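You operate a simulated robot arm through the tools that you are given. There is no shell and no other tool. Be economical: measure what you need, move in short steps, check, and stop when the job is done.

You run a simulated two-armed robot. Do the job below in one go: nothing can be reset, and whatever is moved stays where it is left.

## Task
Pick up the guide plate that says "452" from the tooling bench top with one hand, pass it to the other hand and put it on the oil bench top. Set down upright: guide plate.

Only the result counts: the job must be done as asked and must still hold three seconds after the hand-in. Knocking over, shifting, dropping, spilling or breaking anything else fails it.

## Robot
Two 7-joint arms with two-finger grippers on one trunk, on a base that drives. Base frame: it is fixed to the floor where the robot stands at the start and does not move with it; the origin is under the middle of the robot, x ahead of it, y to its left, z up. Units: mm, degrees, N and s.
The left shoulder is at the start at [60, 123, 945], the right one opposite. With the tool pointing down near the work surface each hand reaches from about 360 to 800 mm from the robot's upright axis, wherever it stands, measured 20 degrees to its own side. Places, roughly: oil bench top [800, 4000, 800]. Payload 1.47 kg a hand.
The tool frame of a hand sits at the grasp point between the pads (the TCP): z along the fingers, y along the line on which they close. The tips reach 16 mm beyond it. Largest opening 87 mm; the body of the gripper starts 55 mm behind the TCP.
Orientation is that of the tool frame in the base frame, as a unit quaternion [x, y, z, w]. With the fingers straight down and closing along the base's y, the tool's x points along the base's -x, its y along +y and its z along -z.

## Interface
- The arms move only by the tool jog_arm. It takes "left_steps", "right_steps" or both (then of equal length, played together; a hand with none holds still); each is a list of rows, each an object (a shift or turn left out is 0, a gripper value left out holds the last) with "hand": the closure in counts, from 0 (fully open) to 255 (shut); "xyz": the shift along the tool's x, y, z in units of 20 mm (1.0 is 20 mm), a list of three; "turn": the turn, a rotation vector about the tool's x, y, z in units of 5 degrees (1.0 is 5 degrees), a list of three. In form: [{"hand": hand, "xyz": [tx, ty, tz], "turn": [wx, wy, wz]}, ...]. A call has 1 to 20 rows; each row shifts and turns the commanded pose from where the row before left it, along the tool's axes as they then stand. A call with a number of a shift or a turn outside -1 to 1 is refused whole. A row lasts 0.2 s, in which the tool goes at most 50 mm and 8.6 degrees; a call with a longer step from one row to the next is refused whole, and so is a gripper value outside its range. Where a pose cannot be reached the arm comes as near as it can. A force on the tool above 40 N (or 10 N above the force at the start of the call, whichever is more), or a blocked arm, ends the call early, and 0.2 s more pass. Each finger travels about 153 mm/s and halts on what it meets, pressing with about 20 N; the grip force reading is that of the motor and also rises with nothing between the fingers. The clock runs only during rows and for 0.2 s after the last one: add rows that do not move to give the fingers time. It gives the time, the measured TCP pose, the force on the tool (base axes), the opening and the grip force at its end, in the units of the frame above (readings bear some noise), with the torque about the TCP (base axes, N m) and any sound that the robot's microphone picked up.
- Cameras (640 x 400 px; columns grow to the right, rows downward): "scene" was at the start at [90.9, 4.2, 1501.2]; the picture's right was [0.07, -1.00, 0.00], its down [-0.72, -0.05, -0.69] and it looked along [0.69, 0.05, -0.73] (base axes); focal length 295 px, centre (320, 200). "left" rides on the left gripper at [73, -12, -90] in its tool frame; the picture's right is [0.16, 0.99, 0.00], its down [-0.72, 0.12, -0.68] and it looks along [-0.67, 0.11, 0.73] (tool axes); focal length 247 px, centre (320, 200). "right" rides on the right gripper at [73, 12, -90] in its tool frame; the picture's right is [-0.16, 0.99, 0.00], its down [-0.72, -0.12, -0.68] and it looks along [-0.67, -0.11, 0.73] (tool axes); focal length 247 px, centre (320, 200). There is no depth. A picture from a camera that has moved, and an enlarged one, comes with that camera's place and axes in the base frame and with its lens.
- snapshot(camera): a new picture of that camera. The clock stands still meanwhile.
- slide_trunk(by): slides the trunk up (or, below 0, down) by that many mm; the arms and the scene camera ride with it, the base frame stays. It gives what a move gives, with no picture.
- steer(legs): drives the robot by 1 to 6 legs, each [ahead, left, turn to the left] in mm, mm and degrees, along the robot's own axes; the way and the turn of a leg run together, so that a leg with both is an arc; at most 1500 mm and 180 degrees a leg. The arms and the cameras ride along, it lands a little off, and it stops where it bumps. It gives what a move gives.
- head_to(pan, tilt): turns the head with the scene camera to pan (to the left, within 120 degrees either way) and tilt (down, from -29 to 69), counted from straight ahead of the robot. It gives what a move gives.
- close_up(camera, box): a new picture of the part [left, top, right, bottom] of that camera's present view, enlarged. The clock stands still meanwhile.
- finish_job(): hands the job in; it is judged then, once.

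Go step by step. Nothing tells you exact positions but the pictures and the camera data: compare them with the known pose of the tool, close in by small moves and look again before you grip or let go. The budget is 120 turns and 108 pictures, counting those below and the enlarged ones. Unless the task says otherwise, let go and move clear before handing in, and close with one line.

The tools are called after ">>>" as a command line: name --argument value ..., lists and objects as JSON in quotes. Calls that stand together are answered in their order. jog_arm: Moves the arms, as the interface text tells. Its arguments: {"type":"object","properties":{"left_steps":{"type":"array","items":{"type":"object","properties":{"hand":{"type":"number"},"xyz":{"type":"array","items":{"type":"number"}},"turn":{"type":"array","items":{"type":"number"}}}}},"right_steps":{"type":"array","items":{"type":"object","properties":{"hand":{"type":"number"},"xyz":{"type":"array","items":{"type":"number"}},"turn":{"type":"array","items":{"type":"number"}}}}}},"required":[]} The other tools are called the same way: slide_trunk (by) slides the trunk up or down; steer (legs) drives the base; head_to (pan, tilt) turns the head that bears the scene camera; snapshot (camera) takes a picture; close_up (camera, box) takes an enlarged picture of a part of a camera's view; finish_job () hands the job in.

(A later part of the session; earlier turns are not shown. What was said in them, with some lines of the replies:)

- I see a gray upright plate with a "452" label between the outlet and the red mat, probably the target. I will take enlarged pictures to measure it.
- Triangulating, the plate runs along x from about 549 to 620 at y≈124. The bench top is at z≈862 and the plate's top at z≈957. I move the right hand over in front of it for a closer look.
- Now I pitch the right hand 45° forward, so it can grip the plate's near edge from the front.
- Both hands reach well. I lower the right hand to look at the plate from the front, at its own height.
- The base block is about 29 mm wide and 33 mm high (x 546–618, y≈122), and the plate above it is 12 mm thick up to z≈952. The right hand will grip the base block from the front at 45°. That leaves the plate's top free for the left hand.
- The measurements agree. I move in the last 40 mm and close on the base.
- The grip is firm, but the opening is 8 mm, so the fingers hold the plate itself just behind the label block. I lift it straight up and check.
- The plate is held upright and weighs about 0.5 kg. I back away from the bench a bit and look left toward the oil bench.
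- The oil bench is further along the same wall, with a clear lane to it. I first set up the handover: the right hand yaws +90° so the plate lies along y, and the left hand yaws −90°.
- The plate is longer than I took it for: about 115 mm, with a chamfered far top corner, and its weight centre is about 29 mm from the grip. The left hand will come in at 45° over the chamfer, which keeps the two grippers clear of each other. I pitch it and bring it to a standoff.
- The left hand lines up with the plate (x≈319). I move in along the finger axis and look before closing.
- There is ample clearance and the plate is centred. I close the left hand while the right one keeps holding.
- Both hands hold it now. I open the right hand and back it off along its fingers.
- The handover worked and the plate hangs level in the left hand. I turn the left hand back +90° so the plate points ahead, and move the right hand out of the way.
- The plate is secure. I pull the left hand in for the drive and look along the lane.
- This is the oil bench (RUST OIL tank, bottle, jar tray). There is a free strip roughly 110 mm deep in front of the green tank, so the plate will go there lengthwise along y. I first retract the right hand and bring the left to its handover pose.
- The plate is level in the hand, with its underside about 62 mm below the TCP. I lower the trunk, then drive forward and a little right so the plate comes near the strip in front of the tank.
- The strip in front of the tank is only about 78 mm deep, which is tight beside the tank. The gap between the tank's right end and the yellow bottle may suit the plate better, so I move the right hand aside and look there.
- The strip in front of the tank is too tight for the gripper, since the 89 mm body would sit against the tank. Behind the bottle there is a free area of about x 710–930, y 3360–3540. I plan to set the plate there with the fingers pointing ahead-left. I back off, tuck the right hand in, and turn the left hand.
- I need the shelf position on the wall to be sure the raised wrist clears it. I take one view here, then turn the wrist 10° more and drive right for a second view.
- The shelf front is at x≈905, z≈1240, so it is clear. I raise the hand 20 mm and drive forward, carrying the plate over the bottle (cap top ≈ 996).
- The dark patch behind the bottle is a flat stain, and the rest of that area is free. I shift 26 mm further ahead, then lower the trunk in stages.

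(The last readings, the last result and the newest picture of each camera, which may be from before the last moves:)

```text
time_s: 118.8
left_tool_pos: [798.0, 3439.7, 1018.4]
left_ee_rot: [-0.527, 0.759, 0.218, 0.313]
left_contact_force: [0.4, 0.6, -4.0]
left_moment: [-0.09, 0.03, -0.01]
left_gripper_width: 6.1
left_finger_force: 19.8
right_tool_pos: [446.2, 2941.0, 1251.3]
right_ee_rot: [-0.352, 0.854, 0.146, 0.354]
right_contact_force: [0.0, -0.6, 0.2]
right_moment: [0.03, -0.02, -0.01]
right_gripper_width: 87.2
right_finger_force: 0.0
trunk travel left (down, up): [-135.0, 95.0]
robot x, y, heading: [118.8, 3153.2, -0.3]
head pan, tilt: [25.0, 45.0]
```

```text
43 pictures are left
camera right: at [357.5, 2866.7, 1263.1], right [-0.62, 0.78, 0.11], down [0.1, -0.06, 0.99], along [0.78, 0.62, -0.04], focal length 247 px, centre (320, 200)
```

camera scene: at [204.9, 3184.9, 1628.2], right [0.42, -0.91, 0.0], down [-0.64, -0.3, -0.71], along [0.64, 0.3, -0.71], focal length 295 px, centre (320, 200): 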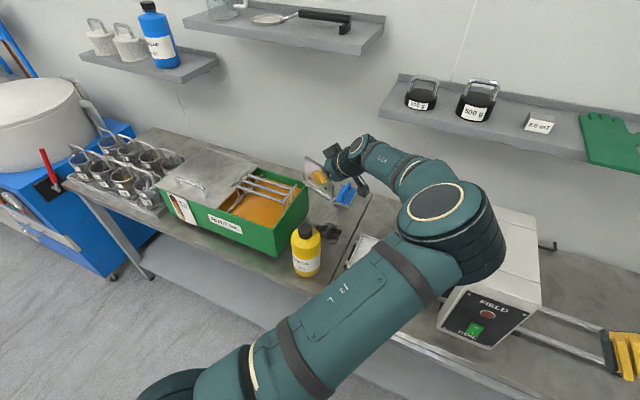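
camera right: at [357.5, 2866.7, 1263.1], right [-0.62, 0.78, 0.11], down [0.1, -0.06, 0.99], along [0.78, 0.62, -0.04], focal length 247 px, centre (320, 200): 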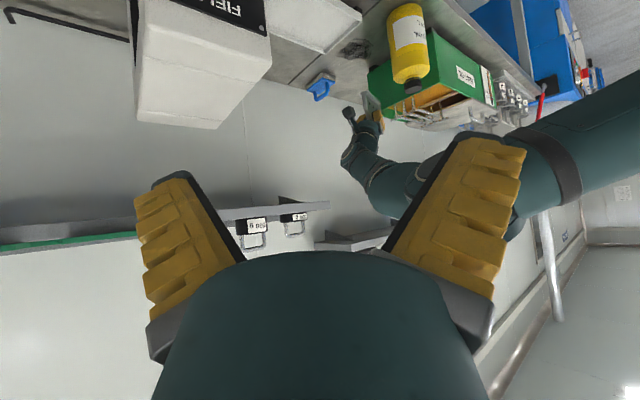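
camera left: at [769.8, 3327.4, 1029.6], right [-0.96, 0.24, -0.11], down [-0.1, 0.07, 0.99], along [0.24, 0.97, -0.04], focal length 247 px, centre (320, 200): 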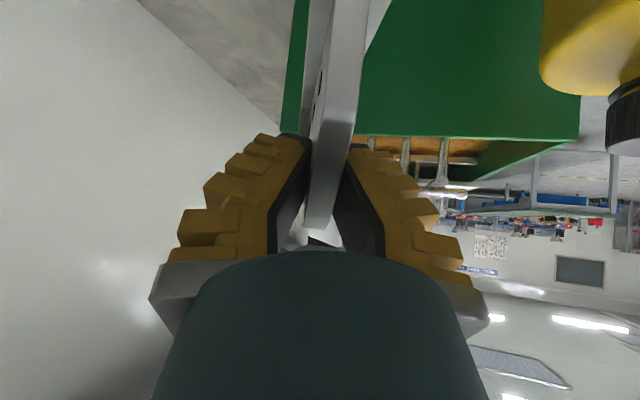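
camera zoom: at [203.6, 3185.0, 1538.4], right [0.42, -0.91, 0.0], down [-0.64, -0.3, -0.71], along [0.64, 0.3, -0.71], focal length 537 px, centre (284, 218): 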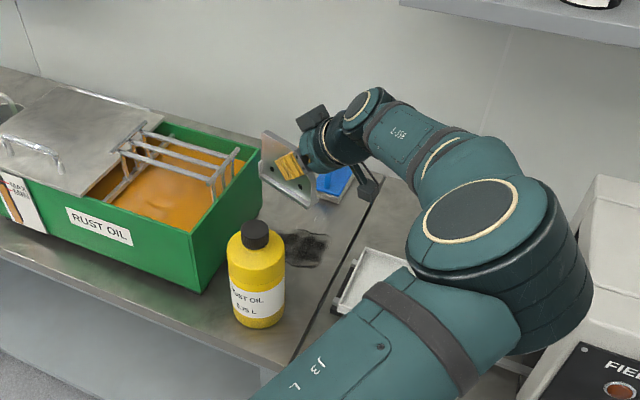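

All clear so far: the plate sits right of the tank and behind the bottle. I lower further, to about 45 mm above the bench.

>>> slide_trunk --by -60

>>> slide_trunk --by -45

>>> close_up --camera "scene" --box '[220, 80, 460, 300]'

>>> snapshot --camera "left"

>>> close_up --camera "right" --box '[260, 0, 480, 180]'

```text
time_s: 119.8
left_tool_pos: [797.2, 3438.5, 957.9]
left_ee_rot: [-0.527, 0.76, 0.218, 0.314]
left_contact_force: [-0.7, -0.2, -2.3]
left_moment: [-0.07, 0.04, -0.01]
left_gripper_width: 5.9
left_finger_force: 19.6
right_tool_pos: [446.9, 2940.4, 1190.2]
right_ee_rot: [-0.352, 0.854, 0.146, 0.354]
right_contact_force: [-0.3, 0.0, 0.3]
right_moment: [-0.01, 0.0, 0.02]
right_gripper_width: 86.9
right_finger_force: 0.1
trunk travel left (down, up): [-75.0, 155.0]
robot x, y, heading: [120.4, 3149.5, -0.1]
head pan, tilt: [25.0, 45.0]
```

```text
time_s: 120.7
left_tool_pos: [797.6, 3439.0, 914.4]
left_ee_rot: [-0.527, 0.759, 0.218, 0.314]
left_contact_force: [-0.4, 0.0, -3.9]
left_moment: [-0.06, 0.02, -0.02]
left_gripper_width: 5.9
left_finger_force: 20.5
right_tool_pos: [446.9, 2940.6, 1145.7]
right_ee_rot: [-0.352, 0.854, 0.146, 0.354]
right_contact_force: [-0.4, -0.5, -1.2]
right_moment: [-0.01, -0.06, 0.01]
right_gripper_width: 87.3
right_finger_force: 0.0
trunk travel left (down, up): [-30.0, 200.0]
robot x, y, heading: [120.0, 3152.5, -0.2]
head pan, tilt: [25.0, 45.0]
```

```text
1.82 times, centred on (340, 190) of scene
camera zoom: at [203.6, 3185.0, 1433.3], right [0.42, -0.91, 0.0], down [-0.64, -0.3, -0.71], along [0.64, 0.3, -0.71], focal length 537 px, centre (284, 218)
```

zoom: 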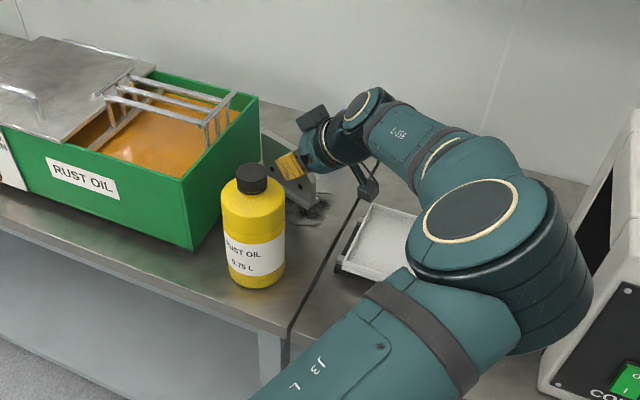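

```text
41 pictures are left
camera left: at [769.7, 3327.4, 924.5], right [-0.96, 0.24, -0.11], down [-0.1, 0.07, 0.99], along [0.24, 0.97, -0.04], focal length 247 px, centre (320, 200)
```

left: 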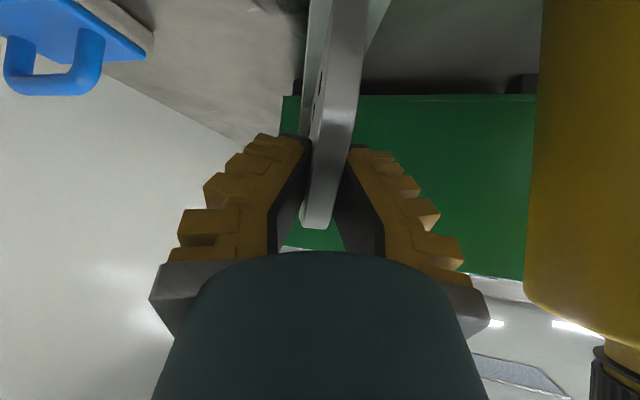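

```text
2.22 times, centred on (370, 90) of right
camera zoom: at [357.5, 2866.6, 1158.1], right [-0.62, 0.78, 0.11], down [0.1, -0.06, 0.99], along [0.78, 0.62, -0.04], focal length 549 px, centre (209, 444)
```

zoom: 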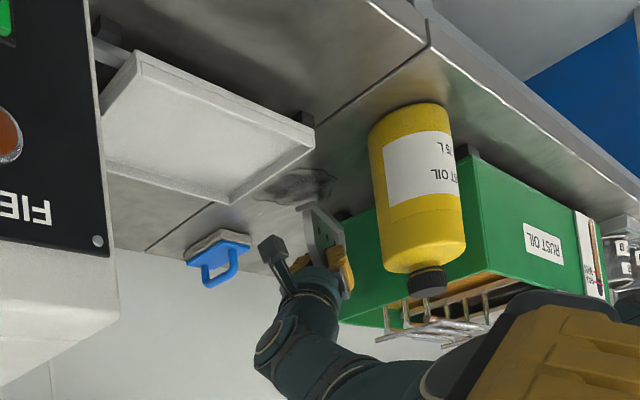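

>>> slide_trunk --by -28

>>> jog_arm --left_steps '[{"xyz": [0.088, 0, 0.088]}, {"xyz": [0.088, 0, 0.088]}, {"xyz": [0.088, 0, 0.088]}, {"xyz": [0.088, 0, 0.088]}, {}]'

>>> close_up --camera "right" --box '[340, 20, 440, 100]'

>>> close_up --camera "scene" --box '[300, 110, 380, 180]'

```text
time_s: 121.4
left_tool_pos: [795.9, 3439.1, 884.9]
left_ee_rot: [-0.527, 0.759, 0.218, 0.314]
left_contact_force: [-0.2, -0.4, -3.0]
left_moment: [-0.03, 0.01, 0.0]
left_gripper_width: 5.7
left_finger_force: 20.1
right_tool_pos: [447.2, 2940.1, 1117.9]
right_ee_rot: [-0.353, 0.854, 0.146, 0.353]
right_contact_force: [-0.2, -0.9, 0.0]
right_moment: [0.0, 0.01, -0.04]
right_gripper_width: 86.9
right_finger_force: 0.1
trunk travel left (down, up): [-2.0, 228.0]
robot x, y, heading: [113.8, 3153.2, -0.2]
head pan, tilt: [25.0, 45.0]
```

```text
time_s: 122.6
left_tool_pos: [796.0, 3438.9, 874.3]
left_ee_rot: [-0.527, 0.759, 0.218, 0.314]
left_contact_force: [0.3, -0.2, -3.9]
left_moment: [-0.07, 0.01, 0.0]
left_gripper_width: 5.9
left_finger_force: 20.7
right_tool_pos: [447.0, 2939.4, 1117.0]
right_ee_rot: [-0.352, 0.854, 0.147, 0.354]
right_contact_force: [-0.2, 1.1, -0.7]
right_moment: [0.01, 0.03, 0.0]
right_gripper_width: 87.0
right_finger_force: 0.0
trunk travel left (down, up): [-2.0, 228.0]
robot x, y, heading: [120.3, 3149.4, -0.2]
head pan, tilt: [25.0, 45.0]
```

```text
5.00 times, centred on (390, 60) of right
camera zoom: at [357.7, 2866.6, 1129.9], right [-0.62, 0.78, 0.11], down [0.1, -0.06, 0.99], along [0.78, 0.62, -0.04], focal length 1235 px, centre (-30, 900)
```

zoom: 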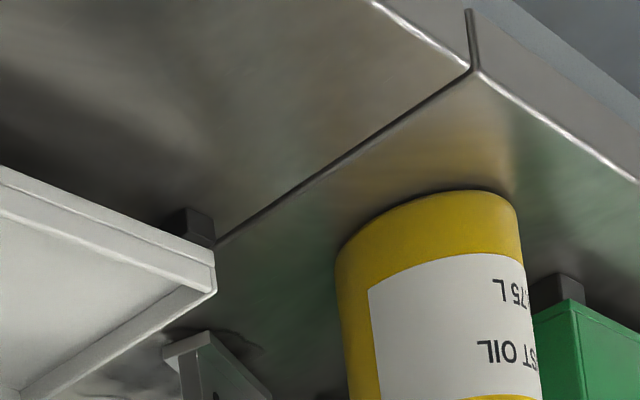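

```text
5.71 times, centred on (340, 145) of scene
camera zoom: at [203.8, 3184.9, 1405.2], right [0.42, -0.91, 0.0], down [-0.64, -0.3, -0.71], along [0.64, 0.3, -0.71], focal length 1688 px, centre (206, 514)
```

zoom: 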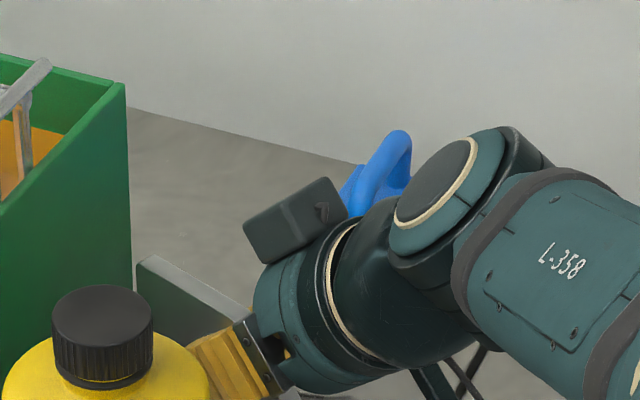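

>>> jog_arm --left_steps '[{"xyz": [0.0707, 0, 0.0707]}, {"xyz": [0.0707, 0, 0.0707]}, {"xyz": [0.0707, 0, 0.0707]}, {"xyz": [0.0707, 0, 0.0707]}, {}]'

>>> jog_arm --left_steps '[{"xyz": [0.0354, 0, 0.0354]}, {"xyz": [0.0354, 0, 0.0354]}, {}]'

>>> jog_arm --left_steps '[{"xyz": [0.0354, 0, 0.0354]}, {"xyz": [0.0354, 0, 0.0354]}, {}]'

```text
time_s: 123.8
left_tool_pos: [798.3, 3439.1, 868.7]
left_ee_rot: [-0.527, 0.759, 0.217, 0.315]
left_contact_force: [4.7, 1.6, 15.4]
left_moment: [0.03, -0.09, 0.02]
left_gripper_width: 11.6
left_finger_force: 20.6
right_tool_pos: [445.1, 2937.5, 1117.6]
right_ee_rot: [-0.351, 0.854, 0.145, 0.354]
right_contact_force: [0.1, 0.6, -0.4]
right_moment: [-0.01, -0.05, 0.03]
right_gripper_width: 87.0
right_finger_force: 0.1
trunk travel left (down, up): [-2.0, 228.0]
robot x, y, heading: [119.8, 3151.1, 0.1]
head pan, tilt: [25.0, 45.0]
```

```text
time_s: 124.6
left_tool_pos: [797.9, 3439.1, 866.4]
left_ee_rot: [-0.528, 0.758, 0.22, 0.314]
left_contact_force: [5.2, -1.7, 15.4]
left_moment: [0.06, -0.12, 0.06]
left_gripper_width: 11.9
left_finger_force: 20.3
right_tool_pos: [445.7, 2939.0, 1116.7]
right_ee_rot: [-0.352, 0.854, 0.146, 0.354]
right_contact_force: [0.1, 0.4, 0.7]
right_moment: [0.0, -0.02, 0.03]
right_gripper_width: 87.2
right_finger_force: 0.1
trunk travel left (down, up): [-2.0, 228.0]
robot x, y, heading: [117.5, 3152.8, -0.2]
head pan, tilt: [25.0, 45.0]
```

```text
time_s: 125.4
left_tool_pos: [796.6, 3439.0, 863.4]
left_ee_rot: [-0.527, 0.759, 0.219, 0.314]
left_contact_force: [4.4, -1.0, 16.0]
left_moment: [0.06, -0.1, 0.01]
left_gripper_width: 12.2
left_finger_force: 19.8
right_tool_pos: [445.0, 2939.0, 1117.1]
right_ee_rot: [-0.352, 0.854, 0.145, 0.354]
right_contact_force: [0.2, -0.4, 0.3]
right_moment: [0.01, -0.02, -0.03]
right_gripper_width: 87.1
right_finger_force: 0.0
trunk travel left (down, up): [-2.0, 228.0]
robot x, y, heading: [118.8, 3152.3, -0.4]
head pan, tilt: [25.0, 45.0]
```

Contact came at TCP z≈869, and the plate now slides in the fingers. I look before doing more.

>>> snapshot --camera "left"

>>> close_up --camera "left" --box '[240, 0, 400, 100]'

>>> close_up --camera "scene" --box '[300, 130, 380, 200]'

>>> close_up --camera "right" --box '[340, 60, 440, 140]'

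```text
37 pictures are left
camera left: at [769.3, 3326.7, 874.8], right [-0.96, 0.24, -0.11], down [-0.1, 0.07, 0.99], along [0.25, 0.97, -0.04], focal length 247 px, centre (320, 200)
```

left: 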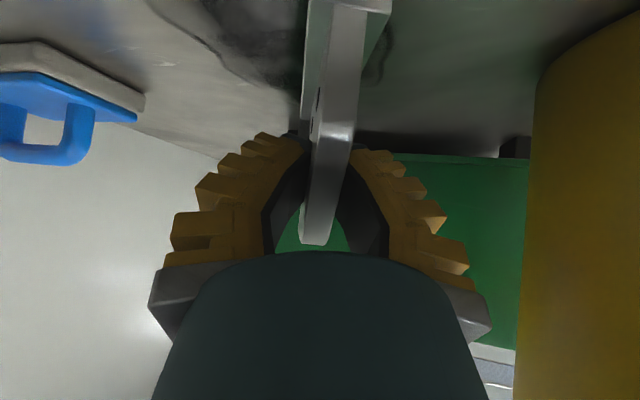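

```text
4.00 times, centred on (320, 50) of left
camera zoom: at [769.3, 3326.7, 874.8], right [-0.96, 0.24, -0.11], down [-0.1, 0.07, 0.99], along [0.25, 0.97, -0.04], focal length 988 px, centre (320, 800)
```

zoom: 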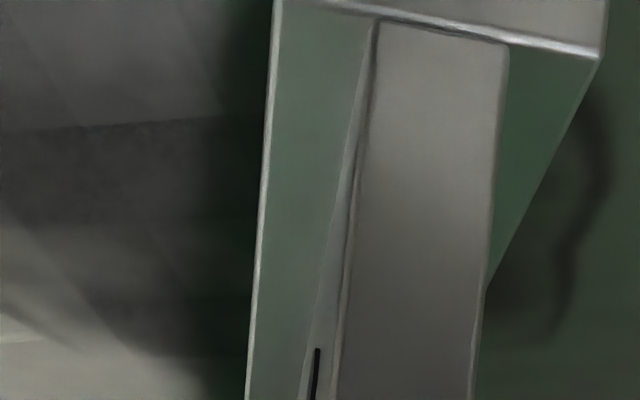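

```text
5.71 times, centred on (340, 165) of scene
camera zoom: at [202.6, 3184.0, 1405.4], right [0.42, -0.91, 0.0], down [-0.64, -0.3, -0.71], along [0.64, 0.3, -0.71], focal length 1688 px, centre (206, 400)
```

zoom: 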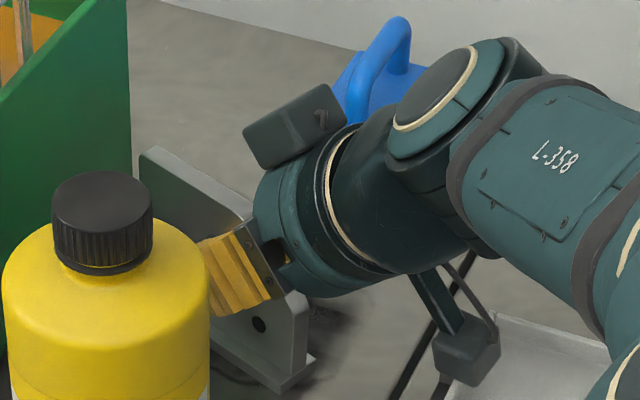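

```text
5.00 times, centred on (390, 100) of right
camera zoom: at [356.7, 2865.9, 1130.0], right [-0.62, 0.78, 0.11], down [0.1, -0.06, 0.99], along [0.78, 0.62, -0.04], focal length 1235 px, centre (-30, 700)
```

zoom: 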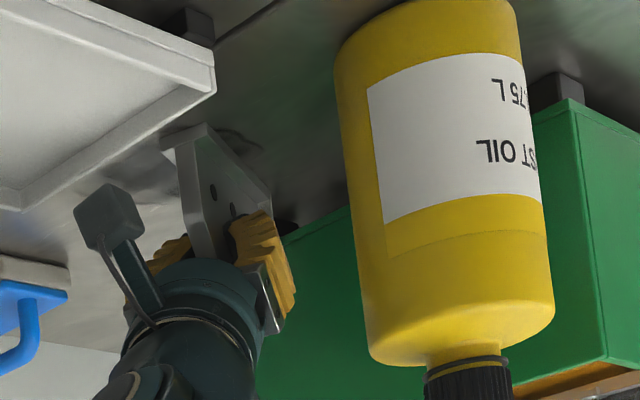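

The flange rests on the bench, so the bench top is at about 806. I raise slightly to relieve the push, then open the hand partway.

>>> jog_arm --left_steps '[{"xyz": [-0.0354, 0, -0.0354]}, {}]'

```text
time_s: 126.0
left_tool_pos: [797.3, 3437.9, 863.5]
left_ee_rot: [-0.527, 0.759, 0.218, 0.313]
left_contact_force: [1.6, -4.2, 10.9]
left_moment: [0.06, -0.07, -0.05]
left_gripper_width: 10.9
left_finger_force: 20.1
right_tool_pos: [446.9, 2938.7, 1117.9]
right_ee_rot: [-0.352, 0.854, 0.146, 0.354]
right_contact_force: [-0.3, 0.5, 0.1]
right_moment: [-0.02, -0.04, 0.0]
right_gripper_width: 87.2
right_finger_force: 0.1
trunk travel left (down, up): [-2.0, 228.0]
robot x, y, heading: [116.4, 3151.7, -0.1]
head pan, tilt: [25.0, 45.0]
```

>>> jog_arm --left_steps '[{"xyz": [-0.0354, 0, -0.0354]}, {}, {}]'

>>> close_up --camera "left" --box '[200, 0, 440, 150]'

```text
time_s: 126.8
left_tool_pos: [797.2, 3439.7, 863.5]
left_ee_rot: [-0.528, 0.759, 0.219, 0.312]
left_contact_force: [-1.0, -2.5, 3.3]
left_moment: [-0.14, 0.06, 0.01]
left_gripper_width: 8.6
left_finger_force: 20.4
right_tool_pos: [445.3, 2940.0, 1117.7]
right_ee_rot: [-0.353, 0.854, 0.146, 0.354]
right_contact_force: [0.1, 0.2, 0.0]
right_moment: [-0.02, 0.0, 0.03]
right_gripper_width: 86.8
right_finger_force: 0.0
trunk travel left (down, up): [-2.0, 228.0]
robot x, y, heading: [118.3, 3151.7, -0.3]
head pan, tilt: [25.0, 45.0]
```

```text
2.67 times, centred on (320, 75) of left
camera zoom: at [768.7, 3327.5, 875.9], right [-0.97, 0.24, -0.11], down [-0.1, 0.07, 0.99], along [0.24, 0.97, -0.04], focal length 659 px, centre (320, 533)
```

zoom: 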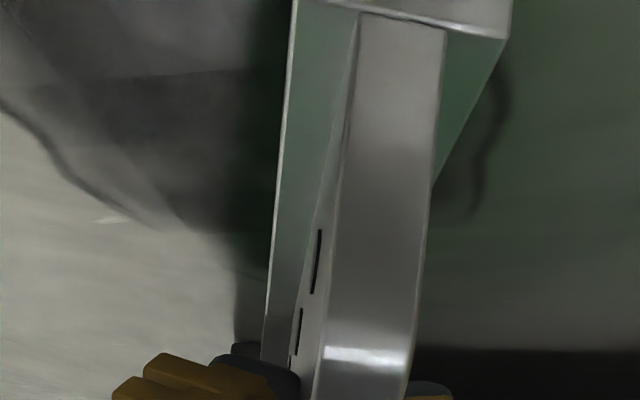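

The force is nearly relieved. I open slowly.

>>> jog_arm --left_steps '[{"hand": 225}, {"hand": 215}, {"hand": 205}, {"hand": 190}, {"hand": 170}, {"hand": 150}, {}, {}]'

>>> snapshot --camera "left"

>>> close_up --camera "scene" --box '[300, 130, 380, 200]'

```text
time_s: 128.6
left_tool_pos: [797.7, 3438.6, 864.8]
left_ee_rot: [-0.527, 0.759, 0.218, 0.314]
left_contact_force: [0.3, 0.7, -0.2]
left_moment: [0.02, 0.0, 0.02]
left_gripper_width: 41.6
left_finger_force: 4.6
right_tool_pos: [446.5, 2940.1, 1116.6]
right_ee_rot: [-0.352, 0.854, 0.146, 0.353]
right_contact_force: [0.3, 0.3, -0.2]
right_moment: [-0.04, -0.01, 0.0]
right_gripper_width: 87.1
right_finger_force: 0.1
trunk travel left (down, up): [-2.0, 228.0]
robot x, y, heading: [119.1, 3153.0, -0.1]
head pan, tilt: [25.0, 45.0]
```

```text
32 pictures are left
camera left: at [769.3, 3327.4, 876.1], right [-0.96, 0.24, -0.11], down [-0.1, 0.07, 0.99], along [0.24, 0.97, -0.04], focal length 247 px, centre (320, 200)
```

left: 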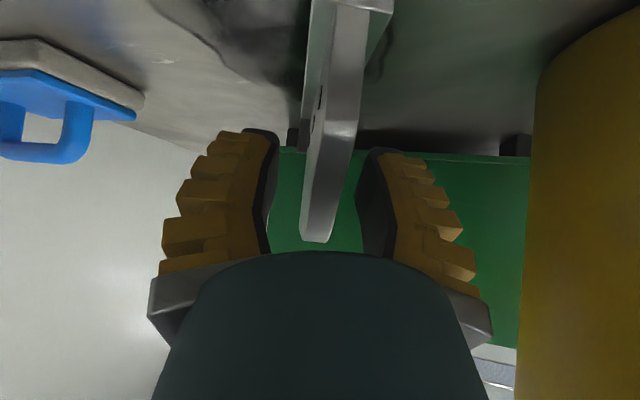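

```text
5.71 times, centred on (340, 165) of scene
camera zoom: at [203.5, 3184.8, 1405.3], right [0.42, -0.91, 0.0], down [-0.64, -0.3, -0.71], along [0.64, 0.3, -0.71], focal length 1688 px, centre (206, 400)
```

zoom: 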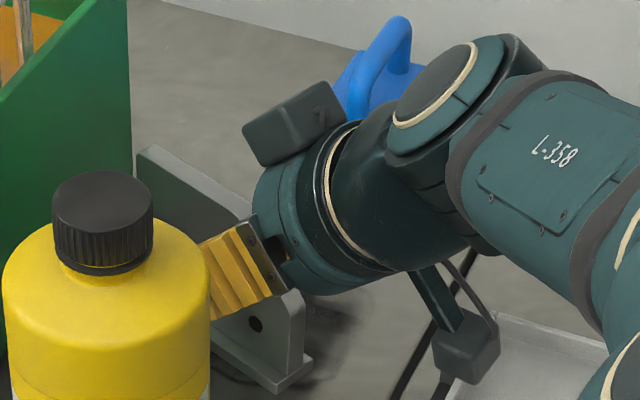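

The plate stands free and upright. I back the hand off along its fingers.

>>> jog_arm --left_steps '[{"xyz": [0, 0, -0.5]}, {"xyz": [0, 0, -0.75]}, {"xyz": [0, 0, -0.75]}, {"xyz": [0, 0, -0.75]}, {"xyz": [0, 0, -0.75]}, {"xyz": [0, 0, -0.75]}, {}]'

>>> slide_trunk --by 110

>>> slide_trunk --by 110

>>> snapshot --camera "scene"

>>> snapshot --camera "left"

```text
time_s: 130.2
left_tool_pos: [776.8, 3382.8, 926.3]
left_ee_rot: [-0.527, 0.759, 0.218, 0.313]
left_contact_force: [0.1, -0.2, 0.4]
left_moment: [-0.02, 0.03, 0.0]
left_gripper_width: 41.8
left_finger_force: 4.2
right_tool_pos: [446.6, 2940.2, 1117.3]
right_ee_rot: [-0.352, 0.855, 0.146, 0.353]
right_contact_force: [0.1, 0.7, 0.9]
right_moment: [0.0, 0.0, -0.01]
right_gripper_width: 87.0
right_finger_force: 0.0
trunk travel left (down, up): [-2.0, 228.0]
robot x, y, heading: [116.9, 3153.1, -0.2]
head pan, tilt: [25.0, 45.0]
```

```text
time_s: 131.6
left_tool_pos: [777.1, 3382.7, 1036.3]
left_ee_rot: [-0.527, 0.759, 0.218, 0.313]
left_contact_force: [-0.7, -0.2, 0.1]
left_moment: [0.02, 0.0, 0.02]
left_gripper_width: 41.8
left_finger_force: 3.6
right_tool_pos: [446.3, 2940.1, 1227.5]
right_ee_rot: [-0.352, 0.854, 0.146, 0.354]
right_contact_force: [-0.4, -0.8, 0.0]
right_moment: [0.03, -0.01, 0.01]
right_gripper_width: 87.2
right_finger_force: 0.0
trunk travel left (down, up): [-112.0, 118.0]
robot x, y, heading: [119.6, 3149.8, -0.2]
head pan, tilt: [25.0, 45.0]
```

```text
time_s: 133.0
left_tool_pos: [776.8, 3382.6, 1144.7]
left_ee_rot: [-0.527, 0.759, 0.218, 0.313]
left_contact_force: [1.1, -0.3, -0.4]
left_moment: [0.01, 0.01, 0.0]
left_gripper_width: 41.9
left_finger_force: 4.1
right_tool_pos: [445.8, 2940.7, 1336.2]
right_ee_rot: [-0.352, 0.854, 0.146, 0.353]
right_contact_force: [-0.5, 0.2, -0.7]
right_moment: [-0.01, 0.0, 0.02]
right_gripper_width: 86.9
right_finger_force: 0.1
trunk travel left (down, up): [-222.0, 8.0]
robot x, y, heading: [121.6, 3152.1, -0.2]
head pan, tilt: [25.0, 45.0]
```

```text
30 pictures are left
camera scene: at [203.7, 3184.7, 1625.1], right [0.42, -0.91, 0.0], down [-0.64, -0.3, -0.71], along [0.64, 0.3, -0.71], focal length 295 px, centre (320, 200)
```

scene: 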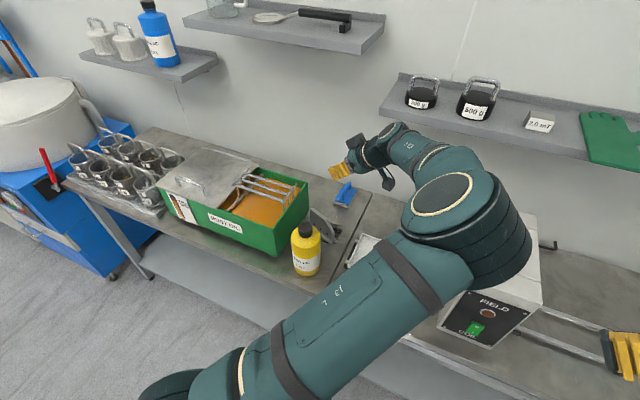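

```text
29 pictures are left
camera left: at [749.1, 3270.8, 1156.7], right [-0.96, 0.24, -0.11], down [-0.1, 0.07, 0.99], along [0.24, 0.97, -0.04], focal length 247 px, centre (320, 200)
```

left: 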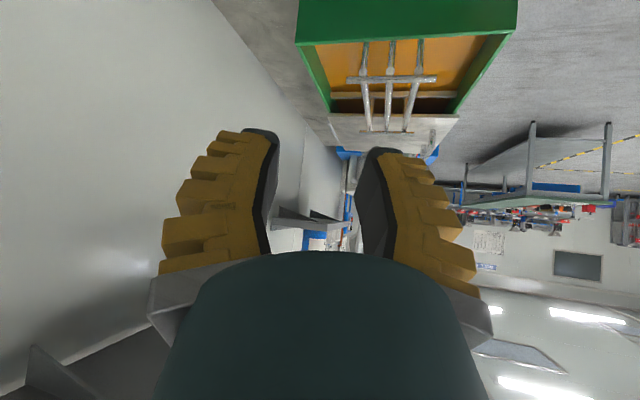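

>>> close_up --camera "scene" --box '[270, 170, 380, 280]'

>>> steer --legs '[[-250, 0, 0]]'

>>> snapshot --camera "scene"

```text
3.64 times, centred on (325, 225) of scene
camera zoom: at [203.7, 3184.7, 1625.1], right [0.42, -0.91, 0.0], down [-0.64, -0.3, -0.71], along [0.64, 0.3, -0.71], focal length 1074 px, centre (302, 109)
```

zoom: 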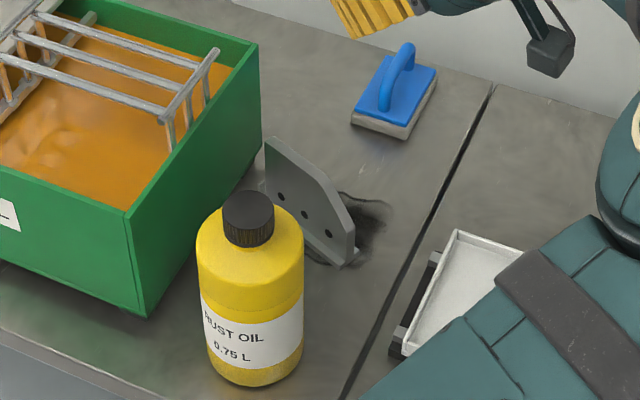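

```text
time_s: 134.9
left_tool_pos: [525.0, 3381.6, 1146.9]
left_ee_rot: [-0.526, 0.759, 0.218, 0.314]
left_contact_force: [-0.6, 0.8, 0.0]
left_moment: [0.01, -0.03, 0.01]
left_gripper_width: 41.3
left_finger_force: 4.0
right_tool_pos: [193.6, 2940.0, 1336.6]
right_ee_rot: [-0.351, 0.855, 0.145, 0.354]
right_contact_force: [-0.4, -0.3, 0.0]
right_moment: [-0.04, 0.03, 0.0]
right_gripper_width: 87.0
right_finger_force: 0.1
trunk travel left (down, up): [-222.0, 8.0]
robot x, y, heading: [-133.7, 3152.4, -0.5]
head pan, tilt: [25.0, 45.0]
```

```text
27 pictures are left
camera scene: at [-49.1, 3185.7, 1625.3], right [0.42, -0.91, 0.0], down [-0.64, -0.29, -0.71], along [0.64, 0.29, -0.71], focal length 295 px, centre (320, 200)
```

scene: 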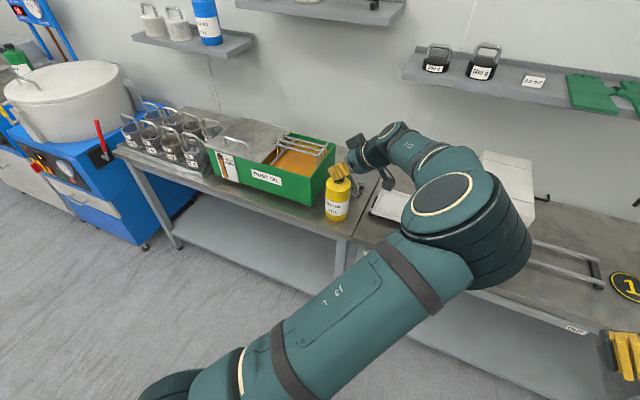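

The plate stands upright on the oil bench behind the bottle. The bottle, tank, sponge and tray are where they were, and both hands are clear, so I hand the job in.

>>> finish_job

```text
The job is handed in.
```

The guide plate "452" is standing upright on the oil bench top: the right hand picked it up, passed it to the left, and the left set it down just behind the yellow rust-oil bottle, on a flat dark stain. Nothing else looks knocked over or shifted in the last pictures, and both hands were clear when I handed in.
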